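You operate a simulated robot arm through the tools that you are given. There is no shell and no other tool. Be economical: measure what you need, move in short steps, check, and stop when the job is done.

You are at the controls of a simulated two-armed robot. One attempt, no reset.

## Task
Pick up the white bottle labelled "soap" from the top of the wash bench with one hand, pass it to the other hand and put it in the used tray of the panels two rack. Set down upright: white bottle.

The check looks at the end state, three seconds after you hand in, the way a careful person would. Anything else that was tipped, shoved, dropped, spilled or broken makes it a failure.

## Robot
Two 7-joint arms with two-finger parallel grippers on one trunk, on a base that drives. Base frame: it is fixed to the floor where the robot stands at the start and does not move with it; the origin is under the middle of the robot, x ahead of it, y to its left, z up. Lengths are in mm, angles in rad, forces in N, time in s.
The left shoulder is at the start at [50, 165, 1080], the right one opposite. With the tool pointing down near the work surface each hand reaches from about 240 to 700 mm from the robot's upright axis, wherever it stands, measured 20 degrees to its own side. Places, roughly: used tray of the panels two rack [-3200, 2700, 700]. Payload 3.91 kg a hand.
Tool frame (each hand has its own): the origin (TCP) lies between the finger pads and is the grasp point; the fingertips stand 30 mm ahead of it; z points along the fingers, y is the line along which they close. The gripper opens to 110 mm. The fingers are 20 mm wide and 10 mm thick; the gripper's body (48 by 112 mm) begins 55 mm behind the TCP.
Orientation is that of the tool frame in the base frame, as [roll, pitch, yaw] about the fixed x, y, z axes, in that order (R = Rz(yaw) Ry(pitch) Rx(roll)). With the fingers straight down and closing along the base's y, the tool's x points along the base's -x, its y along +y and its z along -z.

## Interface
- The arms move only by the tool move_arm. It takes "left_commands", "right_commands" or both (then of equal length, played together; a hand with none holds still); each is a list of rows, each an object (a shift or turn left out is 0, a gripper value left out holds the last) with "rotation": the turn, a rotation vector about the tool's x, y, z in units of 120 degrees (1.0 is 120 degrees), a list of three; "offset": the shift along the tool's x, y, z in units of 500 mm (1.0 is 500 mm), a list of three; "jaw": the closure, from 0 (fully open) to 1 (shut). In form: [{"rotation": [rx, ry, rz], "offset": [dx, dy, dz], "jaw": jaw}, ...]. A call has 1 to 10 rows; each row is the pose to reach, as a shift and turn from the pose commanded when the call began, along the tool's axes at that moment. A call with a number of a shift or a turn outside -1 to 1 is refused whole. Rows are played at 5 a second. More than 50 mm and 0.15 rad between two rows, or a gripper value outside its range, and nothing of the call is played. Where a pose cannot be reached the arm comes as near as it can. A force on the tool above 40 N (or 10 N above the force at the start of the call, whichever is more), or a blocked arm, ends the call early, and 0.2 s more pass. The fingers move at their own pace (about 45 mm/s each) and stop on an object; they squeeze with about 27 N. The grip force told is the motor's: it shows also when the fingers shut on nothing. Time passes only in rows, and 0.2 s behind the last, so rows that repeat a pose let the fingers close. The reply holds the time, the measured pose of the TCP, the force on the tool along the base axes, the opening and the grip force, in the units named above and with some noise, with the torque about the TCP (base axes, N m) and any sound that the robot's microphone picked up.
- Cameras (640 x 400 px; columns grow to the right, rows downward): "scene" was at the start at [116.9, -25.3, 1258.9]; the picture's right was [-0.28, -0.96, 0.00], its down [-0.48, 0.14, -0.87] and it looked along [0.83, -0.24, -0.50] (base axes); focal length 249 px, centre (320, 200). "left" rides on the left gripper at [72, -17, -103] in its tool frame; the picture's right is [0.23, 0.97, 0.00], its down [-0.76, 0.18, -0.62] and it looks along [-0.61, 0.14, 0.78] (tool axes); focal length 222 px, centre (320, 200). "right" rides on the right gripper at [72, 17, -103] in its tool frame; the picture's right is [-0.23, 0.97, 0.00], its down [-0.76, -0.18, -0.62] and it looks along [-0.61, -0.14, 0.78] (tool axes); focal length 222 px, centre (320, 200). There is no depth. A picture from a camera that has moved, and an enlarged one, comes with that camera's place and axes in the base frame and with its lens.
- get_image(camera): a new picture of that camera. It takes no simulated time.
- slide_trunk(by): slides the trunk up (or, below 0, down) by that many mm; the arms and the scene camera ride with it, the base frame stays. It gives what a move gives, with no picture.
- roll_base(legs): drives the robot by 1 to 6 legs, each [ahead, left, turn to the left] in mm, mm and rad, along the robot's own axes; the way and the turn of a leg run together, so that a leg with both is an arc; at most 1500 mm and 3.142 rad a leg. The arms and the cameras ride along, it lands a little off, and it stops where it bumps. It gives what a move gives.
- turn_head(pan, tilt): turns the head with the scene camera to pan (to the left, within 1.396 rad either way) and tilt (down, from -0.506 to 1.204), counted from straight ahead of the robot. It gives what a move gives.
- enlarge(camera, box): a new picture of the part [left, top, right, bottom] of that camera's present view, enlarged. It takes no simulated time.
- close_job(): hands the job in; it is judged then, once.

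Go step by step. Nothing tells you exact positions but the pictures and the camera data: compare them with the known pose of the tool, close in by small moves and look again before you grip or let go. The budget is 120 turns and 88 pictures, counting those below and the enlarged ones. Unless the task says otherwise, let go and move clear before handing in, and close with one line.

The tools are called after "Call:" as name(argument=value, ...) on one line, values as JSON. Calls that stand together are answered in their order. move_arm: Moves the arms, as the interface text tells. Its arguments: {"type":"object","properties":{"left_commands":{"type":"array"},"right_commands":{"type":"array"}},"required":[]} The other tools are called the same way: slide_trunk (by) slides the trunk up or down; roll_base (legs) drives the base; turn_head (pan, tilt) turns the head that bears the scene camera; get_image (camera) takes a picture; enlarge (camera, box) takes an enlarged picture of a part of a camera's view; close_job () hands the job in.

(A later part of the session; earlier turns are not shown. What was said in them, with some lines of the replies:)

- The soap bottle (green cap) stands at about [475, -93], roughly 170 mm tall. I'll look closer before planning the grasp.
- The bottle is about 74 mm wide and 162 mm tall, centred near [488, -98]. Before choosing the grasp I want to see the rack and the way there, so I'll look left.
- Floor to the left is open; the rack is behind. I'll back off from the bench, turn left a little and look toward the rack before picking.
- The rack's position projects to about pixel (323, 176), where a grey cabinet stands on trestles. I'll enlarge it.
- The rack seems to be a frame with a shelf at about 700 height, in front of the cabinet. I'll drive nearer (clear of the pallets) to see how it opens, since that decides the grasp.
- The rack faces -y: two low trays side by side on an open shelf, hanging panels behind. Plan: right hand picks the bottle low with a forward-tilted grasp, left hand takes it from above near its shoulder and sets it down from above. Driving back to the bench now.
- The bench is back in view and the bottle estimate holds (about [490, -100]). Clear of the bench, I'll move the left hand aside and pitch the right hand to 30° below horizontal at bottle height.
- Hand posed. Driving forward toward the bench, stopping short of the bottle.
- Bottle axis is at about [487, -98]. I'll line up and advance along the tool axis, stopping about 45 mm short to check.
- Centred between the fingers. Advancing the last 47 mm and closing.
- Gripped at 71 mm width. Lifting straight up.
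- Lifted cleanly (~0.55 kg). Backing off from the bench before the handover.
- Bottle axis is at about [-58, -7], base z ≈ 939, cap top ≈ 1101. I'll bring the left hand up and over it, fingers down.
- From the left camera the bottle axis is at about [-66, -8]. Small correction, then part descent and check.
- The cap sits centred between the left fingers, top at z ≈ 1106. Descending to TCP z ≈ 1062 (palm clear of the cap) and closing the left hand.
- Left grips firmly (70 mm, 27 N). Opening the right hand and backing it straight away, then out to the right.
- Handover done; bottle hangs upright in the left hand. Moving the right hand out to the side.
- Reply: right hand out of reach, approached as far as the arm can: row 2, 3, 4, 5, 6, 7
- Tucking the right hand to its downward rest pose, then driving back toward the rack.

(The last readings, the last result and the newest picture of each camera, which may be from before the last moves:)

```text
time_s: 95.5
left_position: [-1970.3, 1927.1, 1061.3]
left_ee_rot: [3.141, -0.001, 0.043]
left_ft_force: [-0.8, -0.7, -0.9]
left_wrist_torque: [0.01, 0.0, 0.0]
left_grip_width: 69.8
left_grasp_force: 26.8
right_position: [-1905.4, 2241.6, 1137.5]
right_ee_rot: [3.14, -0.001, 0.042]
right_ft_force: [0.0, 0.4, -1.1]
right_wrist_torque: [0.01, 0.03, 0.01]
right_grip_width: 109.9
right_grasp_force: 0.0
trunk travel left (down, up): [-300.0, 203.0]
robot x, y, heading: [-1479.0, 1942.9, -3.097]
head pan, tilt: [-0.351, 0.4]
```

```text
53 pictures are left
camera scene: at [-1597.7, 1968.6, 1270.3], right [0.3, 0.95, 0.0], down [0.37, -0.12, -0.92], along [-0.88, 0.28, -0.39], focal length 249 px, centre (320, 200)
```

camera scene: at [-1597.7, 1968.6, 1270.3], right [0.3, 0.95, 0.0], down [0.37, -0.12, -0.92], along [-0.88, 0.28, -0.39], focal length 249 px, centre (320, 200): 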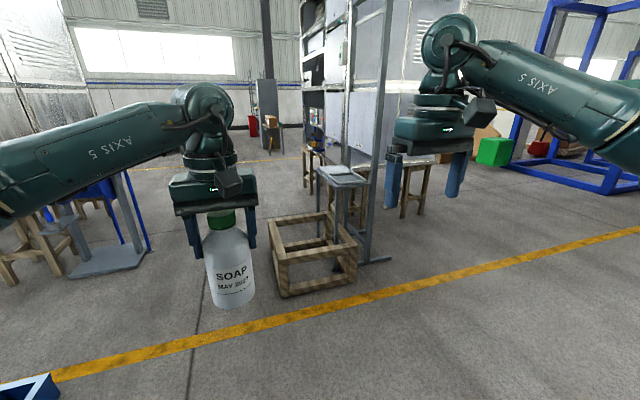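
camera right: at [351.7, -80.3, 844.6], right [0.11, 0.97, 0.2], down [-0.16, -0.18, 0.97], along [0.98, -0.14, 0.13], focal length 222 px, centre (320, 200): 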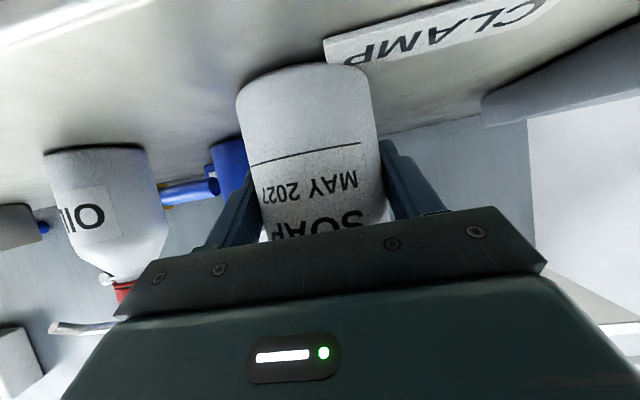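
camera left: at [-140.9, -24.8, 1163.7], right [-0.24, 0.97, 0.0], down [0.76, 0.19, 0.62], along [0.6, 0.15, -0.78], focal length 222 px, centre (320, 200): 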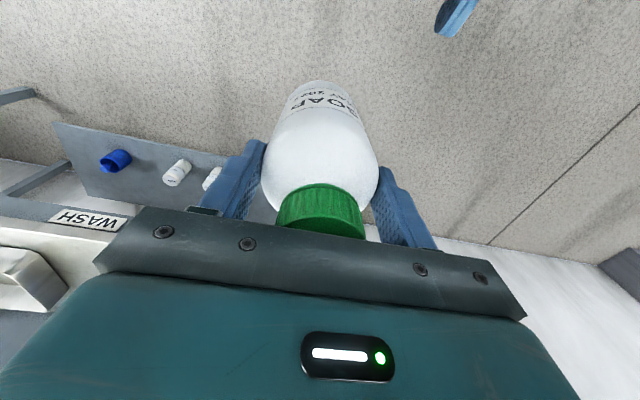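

A wooden crate (x ≈ -2910 and beyond, y 2118–2650) blocks the rack's front, so I'll approach from its +x end, standing around y ≈ 2930 facing -x. First I'll move sideways and nearer to measure.

Call:
roll_base(legs=[[0, -960, 0], [550, 0, -0.045]])

Call:
turn_head(pan=0.15, tilt=0.45)

Call:
get_image(camera="scene")

```text
time_s: 103.2
left_position: [-2555.4, 2897.7, 1061.8]
left_ee_rot: [3.14, -0.003, -0.006]
left_ft_force: [-0.8, -0.2, 0.1]
left_wrist_torque: [-0.01, 0.01, -0.02]
left_grip_width: 69.8
left_grasp_force: 26.8
right_position: [-2476.8, 3207.5, 1136.4]
right_ee_rot: [-3.141, -0.001, -0.002]
right_ft_force: [-0.1, 0.8, 0.7]
right_wrist_torque: [0.0, -0.03, 0.0]
right_grip_width: 110.1
right_grasp_force: 0.0
trunk travel left (down, up): [-300.0, 203.0]
robot x, y, heading: [-2066.0, 2892.0, 3.137]
head pan, tilt: [-0.351, 0.4]
```

```text
time_s: 104.2
left_position: [-2554.5, 2897.0, 1061.6]
left_ee_rot: [3.141, -0.001, -0.004]
left_ft_force: [-0.2, -1.2, -0.2]
left_wrist_torque: [0.02, -0.03, -0.01]
left_grip_width: 69.7
left_grasp_force: 27.3
right_position: [-2477.4, 3206.7, 1135.4]
right_ee_rot: [-3.14, 0.001, -0.003]
right_ft_force: [-0.2, -0.3, 0.3]
right_wrist_torque: [-0.01, -0.02, -0.02]
right_grip_width: 110.2
right_grasp_force: 0.1
trunk travel left (down, up): [-300.0, 203.0]
robot x, y, heading: [-2062.8, 2886.8, 3.135]
head pan, tilt: [0.15, 0.45]
```

```text
52 pictures are left
camera scene: at [-2185.4, 2875.6, 1265.7], right [-0.15, 0.99, 0.0], down [0.43, 0.06, -0.9], along [-0.89, -0.13, -0.44], focal length 249 px, centre (320, 200)
```

scene: 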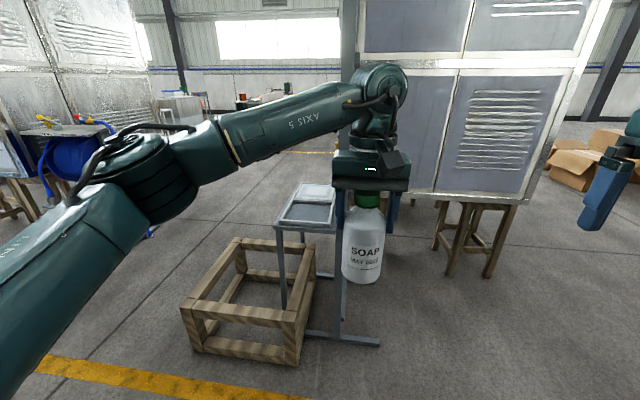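

The crate's near side is x ≈ -2905 (y 2116–2655), the shelf end is x ≈ -3055. Zooming on the trays.

Call:
enlarge(camera="scene", box=[260, 170, 350, 250])

```text
5.00 times, centred on (305, 210) of scene
camera zoom: at [-2185.4, 2875.6, 1265.7], right [-0.15, 0.99, 0.0], down [0.43, 0.06, -0.9], along [-0.89, -0.13, -0.44], focal length 1247 px, centre (395, 150)
```

zoom: 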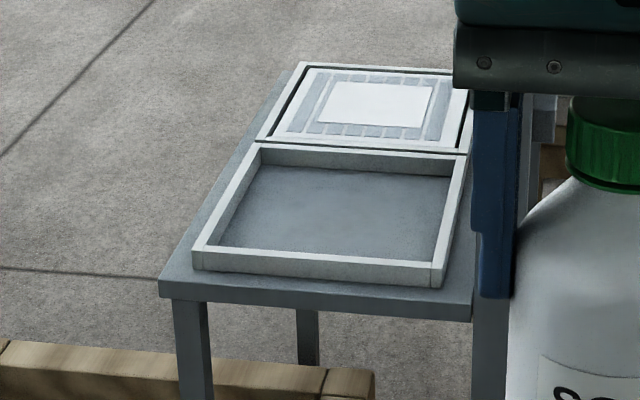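

The near, empty tray is centred at about [-3190, 2676], matching the used tray's given place. Moving the left hand out to the left so it clears the rack post, then driving in, stopping a bit short.

Call:
move_arm(left_commands=[{"offset": [0, 0.08, 0], "jaw": 1}, {"offset": [0, 0.16, 0]}, {"offset": [0, 0.24, 0]}, {"offset": [0, 0.32, 0]}, {"offset": [0, 0.4, 0]}, {"offset": [0, 0.46, 0]}, {"offset": [0, 0.46, 0]}])

Call:
roll_base(legs=[[400, -30, 0]])

Call:
turn_head(pan=0.35, tilt=0.6)

Call:
get_image(camera="scene")

```text
time_s: 105.8
left_position: [-2556.4, 2666.3, 1059.7]
left_ee_rot: [-3.14, 0.001, -0.003]
left_ft_force: [0.4, -0.3, 0.8]
left_wrist_torque: [-0.01, -0.01, 0.0]
left_grip_width: 69.9
left_grasp_force: 26.3
right_position: [-2476.5, 3207.4, 1136.7]
right_ee_rot: [3.141, 0.0, -0.005]
right_ft_force: [-0.4, -0.5, 0.1]
right_wrist_torque: [-0.02, -0.01, -0.02]
right_grip_width: 110.3
right_grasp_force: 0.0
trunk travel left (down, up): [-300.0, 203.0]
robot x, y, heading: [-2067.6, 2889.0, 3.134]
head pan, tilt: [0.15, 0.45]
```

```text
time_s: 108.3
left_position: [-2954.8, 2702.1, 1059.8]
left_ee_rot: [-3.141, -0.003, -0.009]
left_ft_force: [-0.2, -0.4, -0.1]
left_wrist_torque: [0.02, -0.04, -0.02]
left_grip_width: 69.9
left_grasp_force: 26.6
right_position: [-2874.3, 3241.4, 1136.5]
right_ee_rot: [3.141, 0.0, -0.009]
right_ft_force: [-0.2, 0.0, 0.5]
right_wrist_torque: [0.0, -0.02, 0.01]
right_grip_width: 109.7
right_grasp_force: 0.1
trunk travel left (down, up): [-300.0, 203.0]
robot x, y, heading: [-2464.0, 2920.9, 3.13]
head pan, tilt: [0.15, 0.45]
```

```text
time_s: 109.0
left_position: [-2955.9, 2702.8, 1059.5]
left_ee_rot: [-3.14, -0.001, -0.009]
left_ft_force: [0.6, -1.0, -0.1]
left_wrist_torque: [-0.02, -0.03, 0.01]
left_grip_width: 69.8
left_grasp_force: 26.8
right_position: [-2873.9, 3241.5, 1136.6]
right_ee_rot: [3.141, 0.0, -0.009]
right_ft_force: [-0.3, -0.5, 0.0]
right_wrist_torque: [0.01, 0.0, -0.01]
right_grip_width: 110.0
right_grasp_force: 0.1
trunk travel left (down, up): [-300.0, 203.0]
robot x, y, heading: [-2466.6, 2922.8, 3.133]
head pan, tilt: [0.351, 0.6]
```

```text
50 pictures are left
camera scene: at [-2576.5, 2891.8, 1252.2], right [-0.34, 0.94, 0.0], down [0.53, 0.19, -0.83], along [-0.78, -0.28, -0.56], focal length 249 px, centre (320, 200)
```

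scene: 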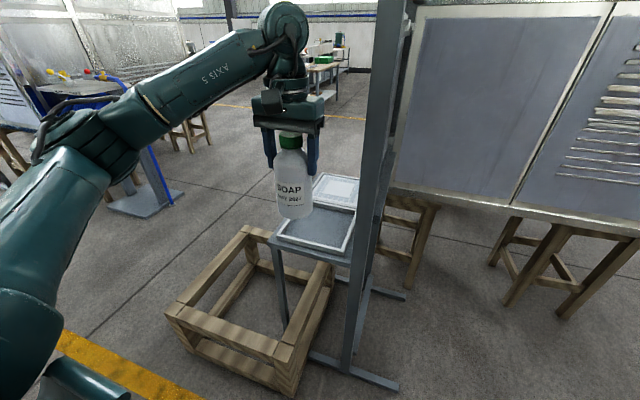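

Tray spans x ≈ -3080…-3300, y 2573–2784. Driving the last 125 mm, then checking.

Call:
roll_base(legs=[[125, 0, 0.008]])

Call:
turn_head(pan=0.35, tilt=0.7)

Call:
get_image(camera="scene")

Call:
get_image(camera="left")

```text
time_s: 110.2
left_position: [-3076.3, 2699.8, 1059.3]
left_ee_rot: [3.141, -0.002, -0.002]
left_ft_force: [-1.6, 0.9, -0.4]
left_wrist_torque: [-0.02, -0.02, -0.02]
left_grip_width: 69.6
left_grasp_force: 26.8
right_position: [-2997.7, 3240.2, 1136.0]
right_ee_rot: [3.14, -0.001, -0.001]
right_ft_force: [0.4, 0.1, 0.1]
right_wrist_torque: [0.01, -0.03, 0.03]
right_grip_width: 110.0
right_grasp_force: 0.1
trunk travel left (down, up): [-300.0, 203.0]
robot x, y, heading: [-2584.1, 2916.9, 3.139]
head pan, tilt: [0.351, 0.6]
```

```text
time_s: 110.9
left_position: [-3075.4, 2698.8, 1058.8]
left_ee_rot: [-3.141, -0.002, -0.002]
left_ft_force: [0.4, 0.0, -0.5]
left_wrist_torque: [-0.02, 0.01, 0.0]
left_grip_width: 69.9
left_grasp_force: 27.5
right_position: [-2997.1, 3238.5, 1136.8]
right_ee_rot: [3.142, -0.001, -0.002]
right_ft_force: [-0.2, 0.4, -0.2]
right_wrist_torque: [-0.02, -0.01, -0.02]
right_grip_width: 110.2
right_grasp_force: 0.0
trunk travel left (down, up): [-300.0, 203.0]
robot x, y, heading: [-2583.3, 2920.1, 3.138]
head pan, tilt: [0.351, 0.7]
```

```text
49 pictures are left
camera scene: at [-2694.2, 2892.7, 1243.5], right [-0.34, 0.94, 0.0], down [0.61, 0.22, -0.76], along [-0.72, -0.26, -0.64], focal length 249 px, centre (320, 200)
```

scene: 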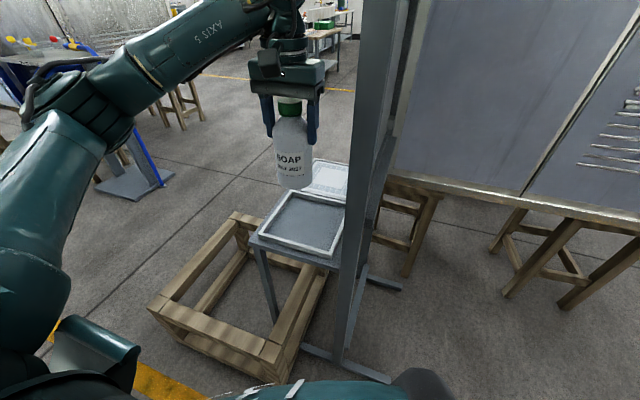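

```text
48 pictures are left
camera left: at [-3003.5, 2715.7, 1161.6], right [0.23, -0.97, 0.0], down [-0.76, -0.18, 0.62], along [-0.61, -0.14, -0.78], focal length 222 px, centre (320, 200)
```

left: 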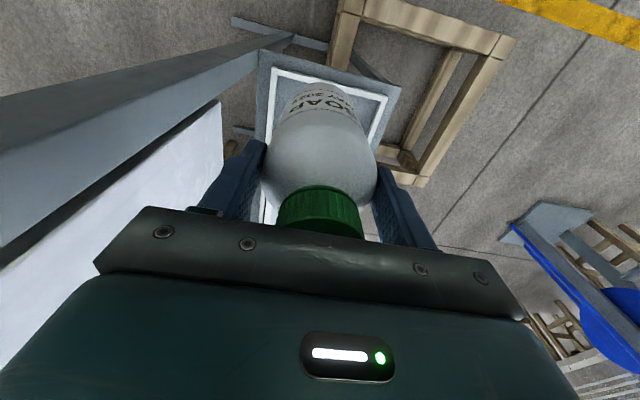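

Moving the bottle over the tray centre (about [-3188, 2680]) at the current height.

Call:
move_arm(left_commands=[{"offset": [-0.075, 0.013, 0], "jaw": 1}, {"offset": [-0.15, 0.026, 0]}, {"offset": [-0.224, 0.038, 0]}, {"offset": [-0.224, 0.038, 0]}])

Call:
enlarge(camera="scene", box=[220, 80, 380, 280])

Call:
get_image(camera="left")

```text
time_s: 111.9
left_position: [-3186.7, 2677.3, 1060.9]
left_ee_rot: [-3.142, 0.001, -0.001]
left_ft_force: [0.3, -0.8, -0.3]
left_wrist_torque: [-0.01, -0.02, 0.01]
left_grip_width: 70.0
left_grasp_force: 26.9
right_position: [-2997.7, 3238.7, 1136.7]
right_ee_rot: [3.141, 0.001, -0.003]
right_ft_force: [-0.2, -0.4, 1.0]
right_wrist_torque: [-0.03, 0.0, 0.01]
right_grip_width: 110.4
right_grasp_force: 0.0
trunk travel left (down, up): [-300.0, 203.0]
robot x, y, heading: [-2587.8, 2923.1, 3.14]
head pan, tilt: [0.351, 0.7]
```

```text
2.00 times, centred on (300, 180) of scene
camera zoom: at [-2694.1, 2892.5, 1243.5], right [-0.34, 0.94, 0.0], down [0.61, 0.22, -0.76], along [-0.72, -0.26, -0.64], focal length 499 px, centre (360, 240)
```

zoom: 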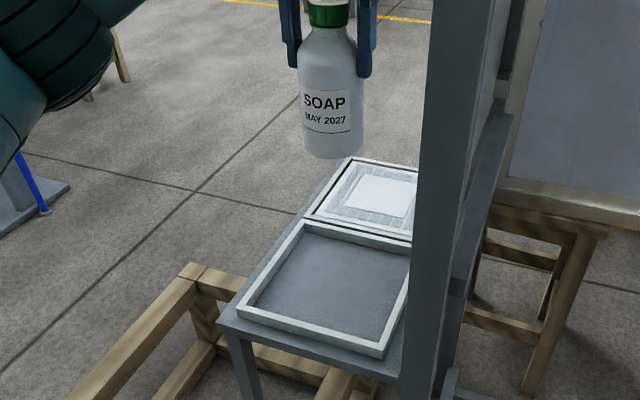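

```text
46 pictures are left
camera left: at [-3115.4, 2694.4, 1162.9], right [0.22, -0.97, 0.0], down [-0.76, -0.18, 0.62], along [-0.61, -0.14, -0.78], focal length 222 px, centre (320, 200)
```

left: 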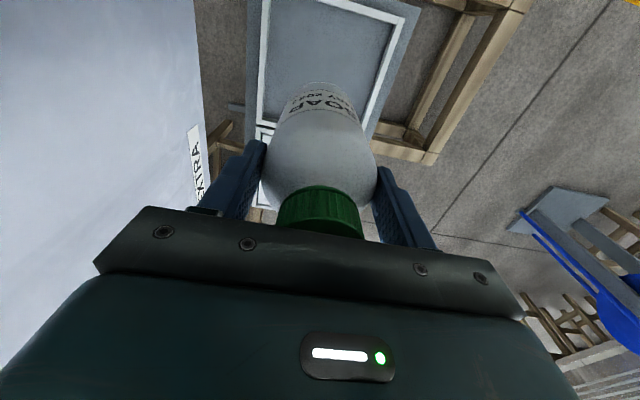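

Bottle is centred over the tray ([-3187, 2678] versus tray centre [-3182, 2678]). Descending most of the way.

Call:
move_arm(left_commands=[{"offset": [0.004, 0, 0.08], "jaw": 1}, {"offset": [0.006, 0, 0.16]}, {"offset": [0.006, 0, 0.24]}, {"offset": [0.006, 0, 0.32]}, {"offset": [0.006, 0, 0.38]}, {"offset": [0.006, 0, 0.38]}])

Call:
enlarge(camera="scene", box=[220, 80, 380, 280])

```text
time_s: 113.3
left_position: [-3184.5, 2680.2, 871.4]
left_ee_rot: [-3.142, 0.001, -0.001]
left_ft_force: [-0.6, 0.0, -0.3]
left_wrist_torque: [-0.02, -0.01, 0.0]
left_grip_width: 69.8
left_grasp_force: 27.5
right_position: [-2998.0, 3239.1, 1137.4]
right_ee_rot: [-3.141, -0.001, -0.001]
right_ft_force: [0.2, -0.2, 0.4]
right_wrist_torque: [0.02, -0.02, 0.02]
right_grip_width: 110.1
right_grasp_force: 0.0
trunk travel left (down, up): [-300.0, 203.0]
robot x, y, heading: [-2583.9, 2918.9, 3.14]
head pan, tilt: [0.351, 0.7]
```

```text
2.00 times, centred on (300, 180) of scene
camera zoom: at [-2694.2, 2892.7, 1243.5], right [-0.34, 0.94, 0.0], down [0.61, 0.22, -0.76], along [-0.72, -0.26, -0.64], focal length 499 px, centre (360, 240)
```

zoom: 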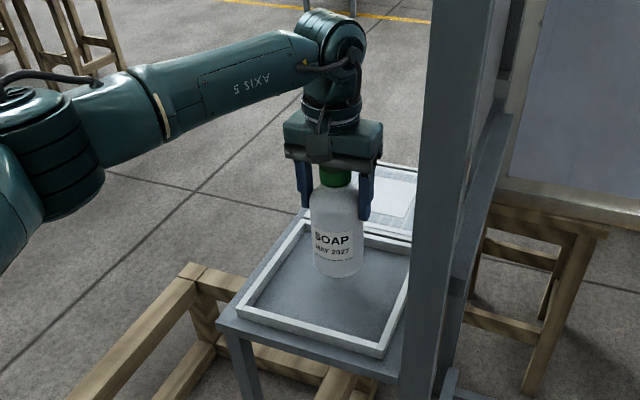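

Well placed. Lowering gently in smaller steps.

Call:
move_arm(left_commands=[{"offset": [0, 0, 0.012], "jaw": 1}, {"offset": [0, 0, 0.024]}, {"offset": [0, 0, 0.036]}, {"offset": [0, 0, 0.048]}, {"offset": [0, 0, 0.048]}])

Call:
enlarge(camera="scene", box=[250, 150, 350, 270])

```text
time_s: 114.5
left_position: [-3183.7, 2680.7, 846.2]
left_ee_rot: [-3.141, -0.001, -0.002]
left_ft_force: [0.9, -0.3, -0.1]
left_wrist_torque: [0.0, 0.02, 0.01]
left_grip_width: 70.2
left_grasp_force: 27.2
right_position: [-2996.5, 3239.8, 1136.6]
right_ee_rot: [-3.141, 0.0, -0.002]
right_ft_force: [-0.2, 0.4, -0.7]
right_wrist_torque: [0.02, 0.0, -0.01]
right_grip_width: 110.0
right_grasp_force: 0.1
trunk travel left (down, up): [-300.0, 203.0]
robot x, y, heading: [-2585.6, 2918.9, 3.136]
head pan, tilt: [0.351, 0.7]
```

```text
3.33 times, centred on (300, 210) of scene
camera zoom: at [-2694.3, 2892.7, 1243.5], right [-0.34, 0.94, 0.0], down [0.61, 0.22, -0.76], along [-0.72, -0.26, -0.64], focal length 831 px, centre (387, 167)
```

zoom: 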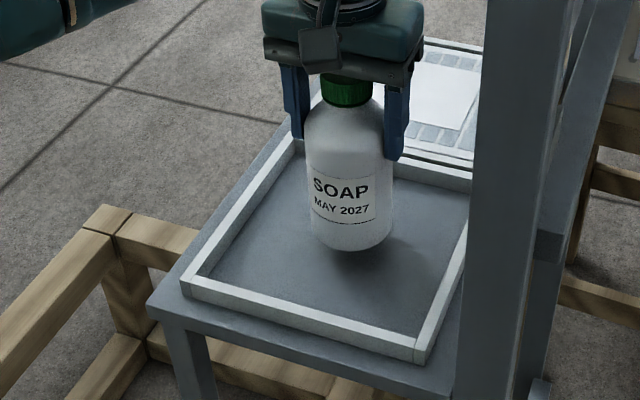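

Shadow shows a small gap remaining. Continuing in 2.5 mm steps, watching the force.

Call:
move_arm(left_commands=[{"offset": [0, 0, 0.005], "jaw": 1}, {"offset": [0, 0, 0.01]}, {"offset": [0, 0, 0.015]}, {"offset": [0, 0, 0.02]}, {"offset": [0, 0, 0.02]}])

```text
time_s: 115.7
left_position: [-3183.5, 2679.9, 835.6]
left_ee_rot: [-3.141, -0.003, -0.001]
left_ft_force: [0.5, 0.4, -0.3]
left_wrist_torque: [-0.01, -0.03, -0.02]
left_grip_width: 69.8
left_grasp_force: 26.1
right_position: [-2997.3, 3239.3, 1136.4]
right_ee_rot: [3.141, 0.0, -0.003]
right_ft_force: [-0.4, -0.7, -0.3]
right_wrist_torque: [0.01, -0.04, 0.02]
right_grip_width: 110.3
right_grasp_force: 0.1
trunk travel left (down, up): [-300.0, 203.0]
robot x, y, heading: [-2582.4, 2921.9, 3.131]
head pan, tilt: [0.351, 0.7]
```

Call:
move_arm(left_commands=[{"offset": [0, 0, 0.004], "jaw": 1}, {"offset": [0, 0, 0.008]}, {"offset": [0, 0, 0.008]}])

Call:
enlarge(camera="scene", box=[270, 180, 340, 250])

```text
time_s: 116.5
left_position: [-3183.8, 2680.0, 831.3]
left_ee_rot: [3.141, -0.002, -0.002]
left_ft_force: [0.2, 0.6, 0.2]
left_wrist_torque: [0.02, -0.06, 0.01]
left_grip_width: 69.8
left_grasp_force: 26.5
right_position: [-2996.8, 3239.5, 1136.3]
right_ee_rot: [-3.141, 0.0, -0.002]
right_ft_force: [-1.0, -0.3, 0.6]
right_wrist_torque: [-0.01, -0.08, 0.01]
right_grip_width: 109.9
right_grasp_force: 0.1
trunk travel left (down, up): [-300.0, 203.0]
robot x, y, heading: [-2582.0, 2919.1, 3.139]
head pan, tilt: [0.351, 0.7]
```

```text
5.71 times, centred on (305, 215) of scene
camera zoom: at [-2694.3, 2892.7, 1243.5], right [-0.34, 0.94, 0.0], down [0.61, 0.22, -0.76], along [-0.72, -0.26, -0.64], focal length 1425 px, centre (406, 114)
```

zoom: 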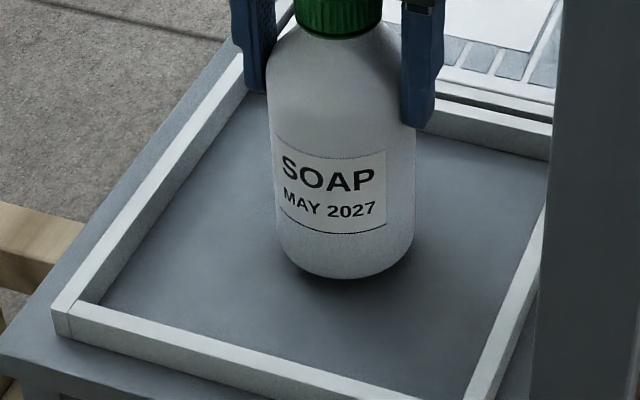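

Call:
move_arm(left_commands=[{"offset": [0, 0, 0.003], "jaw": 1}, {"offset": [0, 0, 0.006]}, {"offset": [0, 0, 0.006]}])

Call:
move_arm(left_commands=[{"offset": [0, 0, 0.003], "jaw": 1}, {"offset": [0, 0, 0.006]}, {"offset": [0, 0, 0.006]}])

Call:
enlarge(camera="scene", box=[270, 180, 340, 250])

```text
time_s: 117.3
left_position: [-3184.6, 2680.5, 828.3]
left_ee_rot: [-3.141, -0.003, -0.002]
left_ft_force: [-0.2, 0.0, -0.5]
left_wrist_torque: [0.02, -0.01, -0.01]
left_grip_width: 69.7
left_grasp_force: 26.9
right_position: [-2997.5, 3240.7, 1136.5]
right_ee_rot: [-3.141, 0.001, -0.001]
right_ft_force: [0.1, -0.4, 0.2]
right_wrist_torque: [-0.03, -0.02, -0.03]
right_grip_width: 109.9
right_grasp_force: 0.0
trunk travel left (down, up): [-300.0, 203.0]
robot x, y, heading: [-2588.9, 2921.6, 3.141]
head pan, tilt: [0.351, 0.7]
```

```text
time_s: 118.1
left_position: [-3184.1, 2679.0, 827.1]
left_ee_rot: [-3.141, -0.002, -0.001]
left_ft_force: [0.2, -0.9, -0.4]
left_wrist_torque: [-0.02, -0.02, 0.01]
left_grip_width: 69.6
left_grasp_force: 27.5
right_position: [-2997.8, 3239.4, 1135.8]
right_ee_rot: [3.14, 0.0, -0.002]
right_ft_force: [0.0, -0.8, -0.3]
right_wrist_torque: [-0.01, 0.0, 0.02]
right_grip_width: 110.1
right_grasp_force: 0.1
trunk travel left (down, up): [-300.0, 203.0]
robot x, y, heading: [-2589.1, 2921.6, 3.137]
head pan, tilt: [0.351, 0.7]
```

```text
5.71 times, centred on (305, 215) of scene
camera zoom: at [-2694.3, 2892.7, 1243.5], right [-0.34, 0.94, 0.0], down [0.61, 0.22, -0.76], along [-0.72, -0.26, -0.64], focal length 1425 px, centre (406, 114)
```

zoom: 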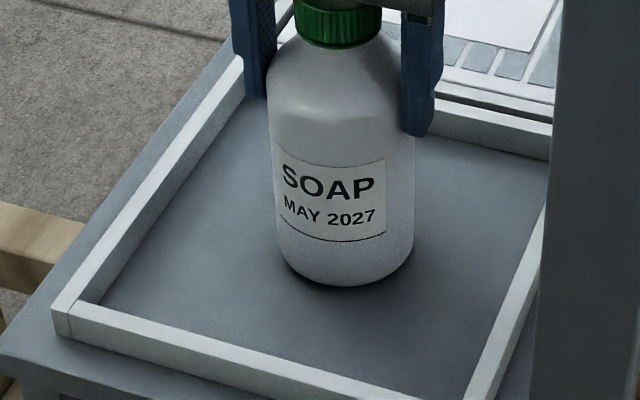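

Call:
move_arm(left_commands=[{"offset": [0, 0, 0.003], "jaw": 1}, {"offset": [0, 0, 0.006]}, {"offset": [0, 0, 0.006]}, {"offset": [0, 0, 0.006]}])

Call:
enlarge(camera="scene", box=[270, 180, 340, 250])

```text
time_s: 119.1
left_position: [-3186.1, 2680.4, 823.0]
left_ee_rot: [3.14, 0.001, -0.002]
left_ft_force: [0.2, -0.3, 0.2]
left_wrist_torque: [0.01, 0.02, 0.0]
left_grip_width: 70.0
left_grasp_force: 26.9
right_position: [-2997.7, 3240.3, 1136.9]
right_ee_rot: [-3.141, 0.001, -0.002]
right_ft_force: [-0.7, 0.2, 1.1]
right_wrist_torque: [-0.02, 0.01, 0.01]
right_grip_width: 109.7
right_grasp_force: 0.1
trunk travel left (down, up): [-300.0, 203.0]
robot x, y, heading: [-2589.7, 2919.2, 3.136]
head pan, tilt: [0.351, 0.7]
```

```text
5.71 times, centred on (305, 215) of scene
camera zoom: at [-2694.3, 2892.7, 1243.5], right [-0.34, 0.94, 0.0], down [0.61, 0.22, -0.76], along [-0.72, -0.26, -0.64], focal length 1425 px, centre (406, 114)
```

zoom: 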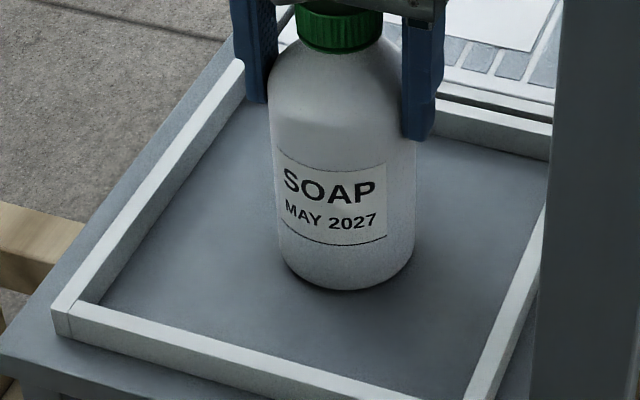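

Call:
move_arm(left_commands=[{"offset": [0, 0, 0.002], "jaw": 1}, {"offset": [0, 0, 0.004]}, {"offset": [0, 0, 0.004]}, {"offset": [0, 0, 0.004]}])

Call:
enlarge(camera="scene", box=[270, 180, 340, 250])

```text
time_s: 120.1
left_position: [-3184.2, 2679.4, 823.0]
left_ee_rot: [-3.141, 0.004, 0.0]
left_ft_force: [-1.1, -2.6, 11.4]
left_wrist_torque: [-0.24, -0.36, -0.11]
left_grip_width: 69.7
left_grasp_force: 27.0
right_position: [-2996.5, 3240.0, 1137.6]
right_ee_rot: [-3.141, 0.001, -0.001]
right_ft_force: [-0.1, -0.1, -0.5]
right_wrist_torque: [-0.01, 0.01, -0.01]
right_grip_width: 110.0
right_grasp_force: 0.1
trunk travel left (down, up): [-300.0, 203.0]
robot x, y, heading: [-2584.6, 2921.5, 3.141]
head pan, tilt: [0.351, 0.7]
```

```text
5.71 times, centred on (305, 215) of scene
camera zoom: at [-2692.9, 2893.1, 1243.8], right [-0.34, 0.94, 0.0], down [0.6, 0.22, -0.77], along [-0.72, -0.26, -0.64], focal length 1425 px, centre (406, 114)
```

zoom: 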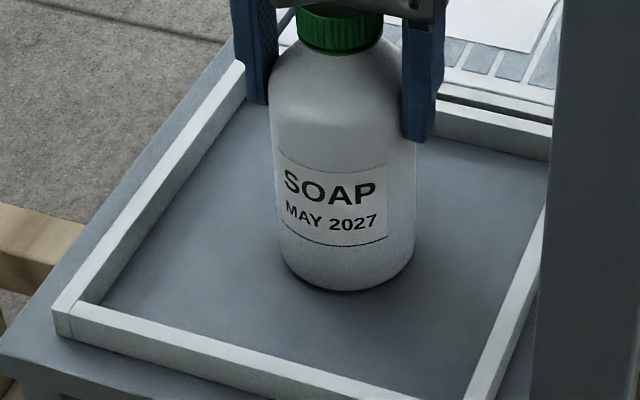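

Contact is felt (11 N up). I'll ease up 1.5 mm, open the left hand, and let it settle before rising.

Call:
move_arm(left_commands=[{"offset": [0, 0, -0.003], "jaw": 1}, {"offset": [0, 0, -0.003], "jaw": 0.2}, {"offset": [0, 0, -0.003], "jaw": 0}, {"offset": [0, 0, -0.003], "jaw": 0}, {"offset": [0, 0, -0.003], "jaw": 0}, {"offset": [0, 0, -0.003], "jaw": 0}])

Call:
enlarge(camera="scene", box=[250, 150, 350, 250])

Call:
get_image(camera="left")

```text
time_s: 121.5
left_position: [-3183.8, 2679.8, 822.3]
left_ee_rot: [3.14, 0.0, -0.002]
left_ft_force: [0.4, 0.5, -0.1]
left_wrist_torque: [-0.01, -0.01, 0.02]
left_grip_width: 110.1
left_grasp_force: 0.1
right_position: [-2997.0, 3239.5, 1137.0]
right_ee_rot: [-3.14, -0.001, -0.001]
right_ft_force: [0.5, -0.2, 0.8]
right_wrist_torque: [0.02, -0.01, 0.0]
right_grip_width: 110.2
right_grasp_force: 0.0
trunk travel left (down, up): [-300.0, 203.0]
robot x, y, heading: [-2585.2, 2920.6, 3.137]
head pan, tilt: [0.351, 0.7]
```

```text
4.00 times, centred on (300, 200) of scene
camera zoom: at [-2693.8, 2892.9, 1243.6], right [-0.34, 0.94, 0.0], down [0.61, 0.22, -0.76], along [-0.72, -0.26, -0.64], focal length 998 px, centre (400, 200)
```

zoom: 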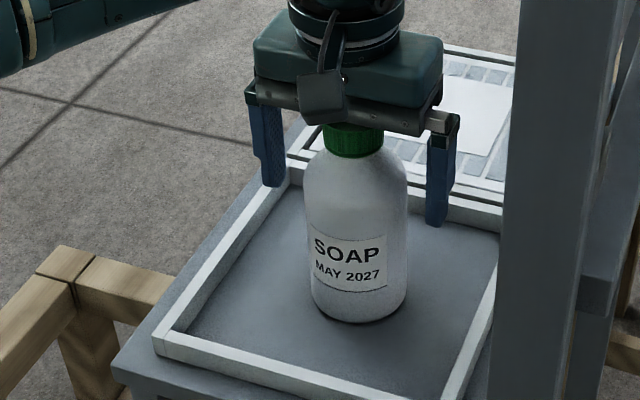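

```text
38 pictures are left
camera left: at [-3112.0, 2696.9, 924.2], right [0.23, -0.97, 0.0], down [-0.76, -0.18, 0.62], along [-0.61, -0.14, -0.78], focal length 222 px, centre (320, 200)
```

left: 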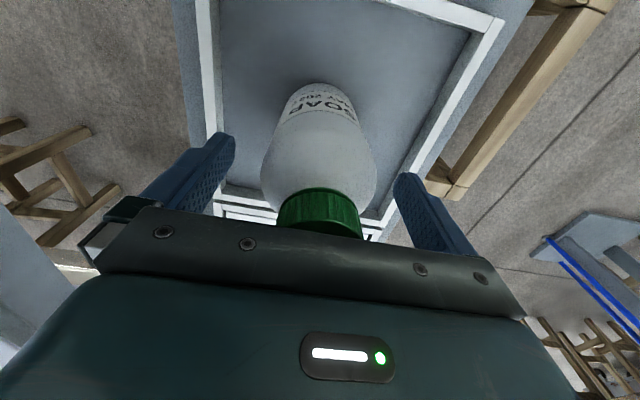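

Released; the bottle stands free and upright in the tray. Raising the left hand straight up, well clear of the cap.

Call:
move_arm(left_commands=[{"offset": [0, 0, -0.06], "jaw": 0}, {"offset": [0, 0, -0.14]}, {"offset": [0, 0, -0.23]}, {"offset": [0, 0, -0.32]}, {"offset": [0, 0, -0.41]}, {"offset": [0, 0, -0.45]}, {"offset": [0, 0, -0.45]}])

Call:
roll_base(legs=[[-350, 0, 0]])

Call:
get_image(camera="scene")

Call:
enlarge(camera="scene", box=[250, 100, 390, 240])

```text
time_s: 123.1
left_position: [-3183.2, 2679.2, 1048.3]
left_ee_rot: [-3.142, 0.001, 0.0]
left_ft_force: [0.5, 0.4, 0.3]
left_wrist_torque: [0.02, 0.01, -0.02]
left_grip_width: 110.2
left_grasp_force: 0.1
right_position: [-2997.7, 3241.2, 1136.4]
right_ee_rot: [3.14, 0.0, -0.002]
right_ft_force: [0.3, -0.1, 0.3]
right_wrist_torque: [0.01, 0.01, 0.04]
right_grip_width: 109.9
right_grasp_force: 0.1
trunk travel left (down, up): [-300.0, 203.0]
robot x, y, heading: [-2583.2, 2922.0, 3.139]
head pan, tilt: [0.351, 0.7]
```

```text
time_s: 125.4
left_position: [-2827.4, 2681.8, 1048.0]
left_ee_rot: [-3.141, -0.003, -0.009]
left_ft_force: [-0.3, 0.0, -0.6]
left_wrist_torque: [0.0, 0.0, 0.02]
left_grip_width: 109.9
left_grasp_force: 0.1
right_position: [-2637.9, 3241.3, 1136.4]
right_ee_rot: [-3.141, -0.002, -0.01]
right_ft_force: [-0.4, 0.4, 0.4]
right_wrist_torque: [0.01, 0.04, 0.02]
right_grip_width: 109.9
right_grasp_force: 0.2
trunk travel left (down, up): [-300.0, 203.0]
robot x, y, heading: [-2231.2, 2918.2, 3.129]
head pan, tilt: [0.351, 0.7]
```

```text
37 pictures are left
camera scene: at [-2337.1, 2891.9, 1243.6], right [-0.34, 0.94, 0.0], down [0.61, 0.22, -0.77], along [-0.72, -0.26, -0.64], focal length 249 px, centre (320, 200)
```

scene: 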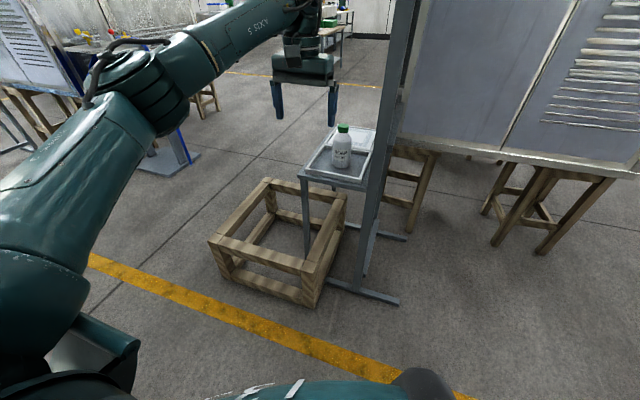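

```text
2.86 times, centred on (320, 170) of scene
camera zoom: at [-2337.1, 2891.9, 1243.6], right [-0.34, 0.94, 0.0], down [0.61, 0.22, -0.77], along [-0.72, -0.26, -0.64], focal length 713 px, centre (320, 286)
```

zoom: 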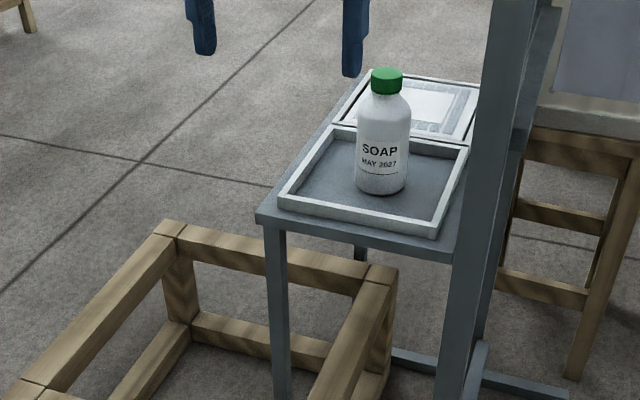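

The bottle stands upright in the tray and nothing else moved. I'll drive around to the front to confirm the tray's label.

Call:
roll_base(legs=[[-350, 0, 0], [0, 1150, 0], [500, 0, 0]])

Call:
turn_head(pan=-0.8, tilt=0.4)

Call:
get_image(camera="scene")

Call:
enlarge(camera="scene", box=[260, 130, 380, 220])

```text
time_s: 135.8
left_position: [-2980.0, 1510.7, 1047.5]
left_ee_rot: [3.141, -0.001, 0.008]
left_ft_force: [-0.5, 0.0, 1.0]
left_wrist_torque: [0.0, 0.02, 0.01]
left_grip_width: 110.0
left_grasp_force: 0.0
right_position: [-2799.0, 2073.3, 1136.0]
right_ee_rot: [3.141, 0.0, 0.009]
right_ft_force: [0.2, 0.1, 0.5]
right_wrist_torque: [0.02, -0.02, -0.01]
right_grip_width: 109.9
right_grasp_force: 0.1
trunk travel left (down, up): [-300.0, 203.0]
robot x, y, heading: [-2382.6, 1760.0, -3.13]
head pan, tilt: [0.351, 0.7]
```

```text
time_s: 137.1
left_position: [-2978.2, 1509.8, 1047.7]
left_ee_rot: [-3.14, -0.001, 0.006]
left_ft_force: [0.8, 0.5, 0.0]
left_wrist_torque: [0.03, -0.01, 0.0]
left_grip_width: 110.2
left_grasp_force: 0.0
right_position: [-2796.6, 2072.5, 1137.7]
right_ee_rot: [3.14, 0.0, 0.007]
right_ft_force: [-0.2, 0.2, 0.4]
right_wrist_torque: [0.0, 0.05, 0.0]
right_grip_width: 109.8
right_grasp_force: 0.0
trunk travel left (down, up): [-300.0, 203.0]
robot x, y, heading: [-2384.0, 1755.9, -3.14]
head pan, tilt: [-0.799, 0.4]
```

```text
35 pictures are left
camera scene: at [-2477.6, 1824.7, 1270.4], right [0.71, 0.7, 0.0], down [0.27, -0.28, -0.92], along [-0.65, 0.66, -0.39], focal length 249 px, centre (320, 200)
```

scene: 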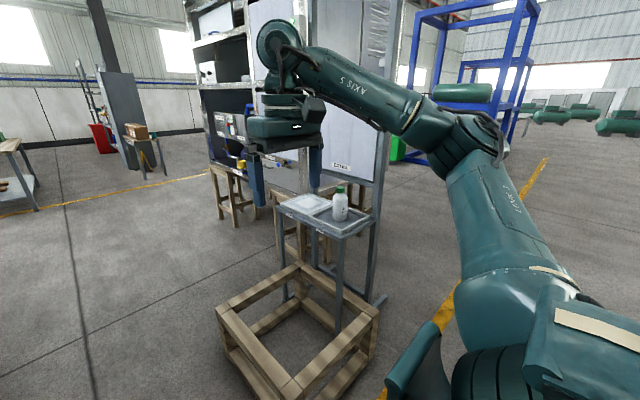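

```text
4.44 times, centred on (320, 175) of scene
camera zoom: at [-2477.6, 1824.7, 1270.4], right [0.71, 0.7, 0.0], down [0.27, -0.28, -0.92], along [-0.65, 0.66, -0.39], focal length 1109 px, centre (320, 311)
```

zoom: 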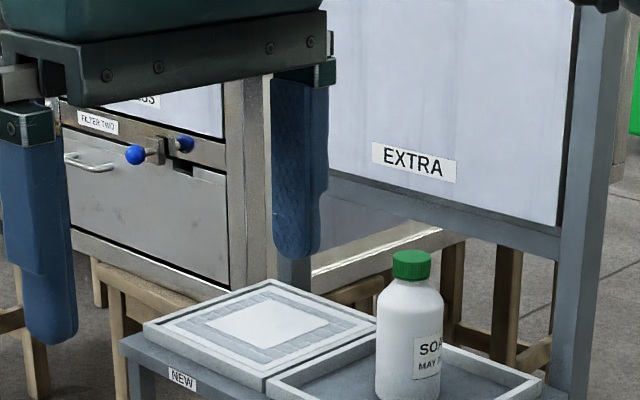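

The far tray is labelled NEW, so the soap bottle stands upright in the used tray beside it; both hands are clear.

Call:
close_job()

```text
The job is handed in.
```

The soap bottle is standing upright in the used tray of the panels two rack, after being passed from the right hand to the left, and the job is handed in. I picked that tray because it matches the given place and the one beside it is labelled NEW; I didn't read its own label or the rack's sign. Nothing else looked moved or tipped in the pictures I took.
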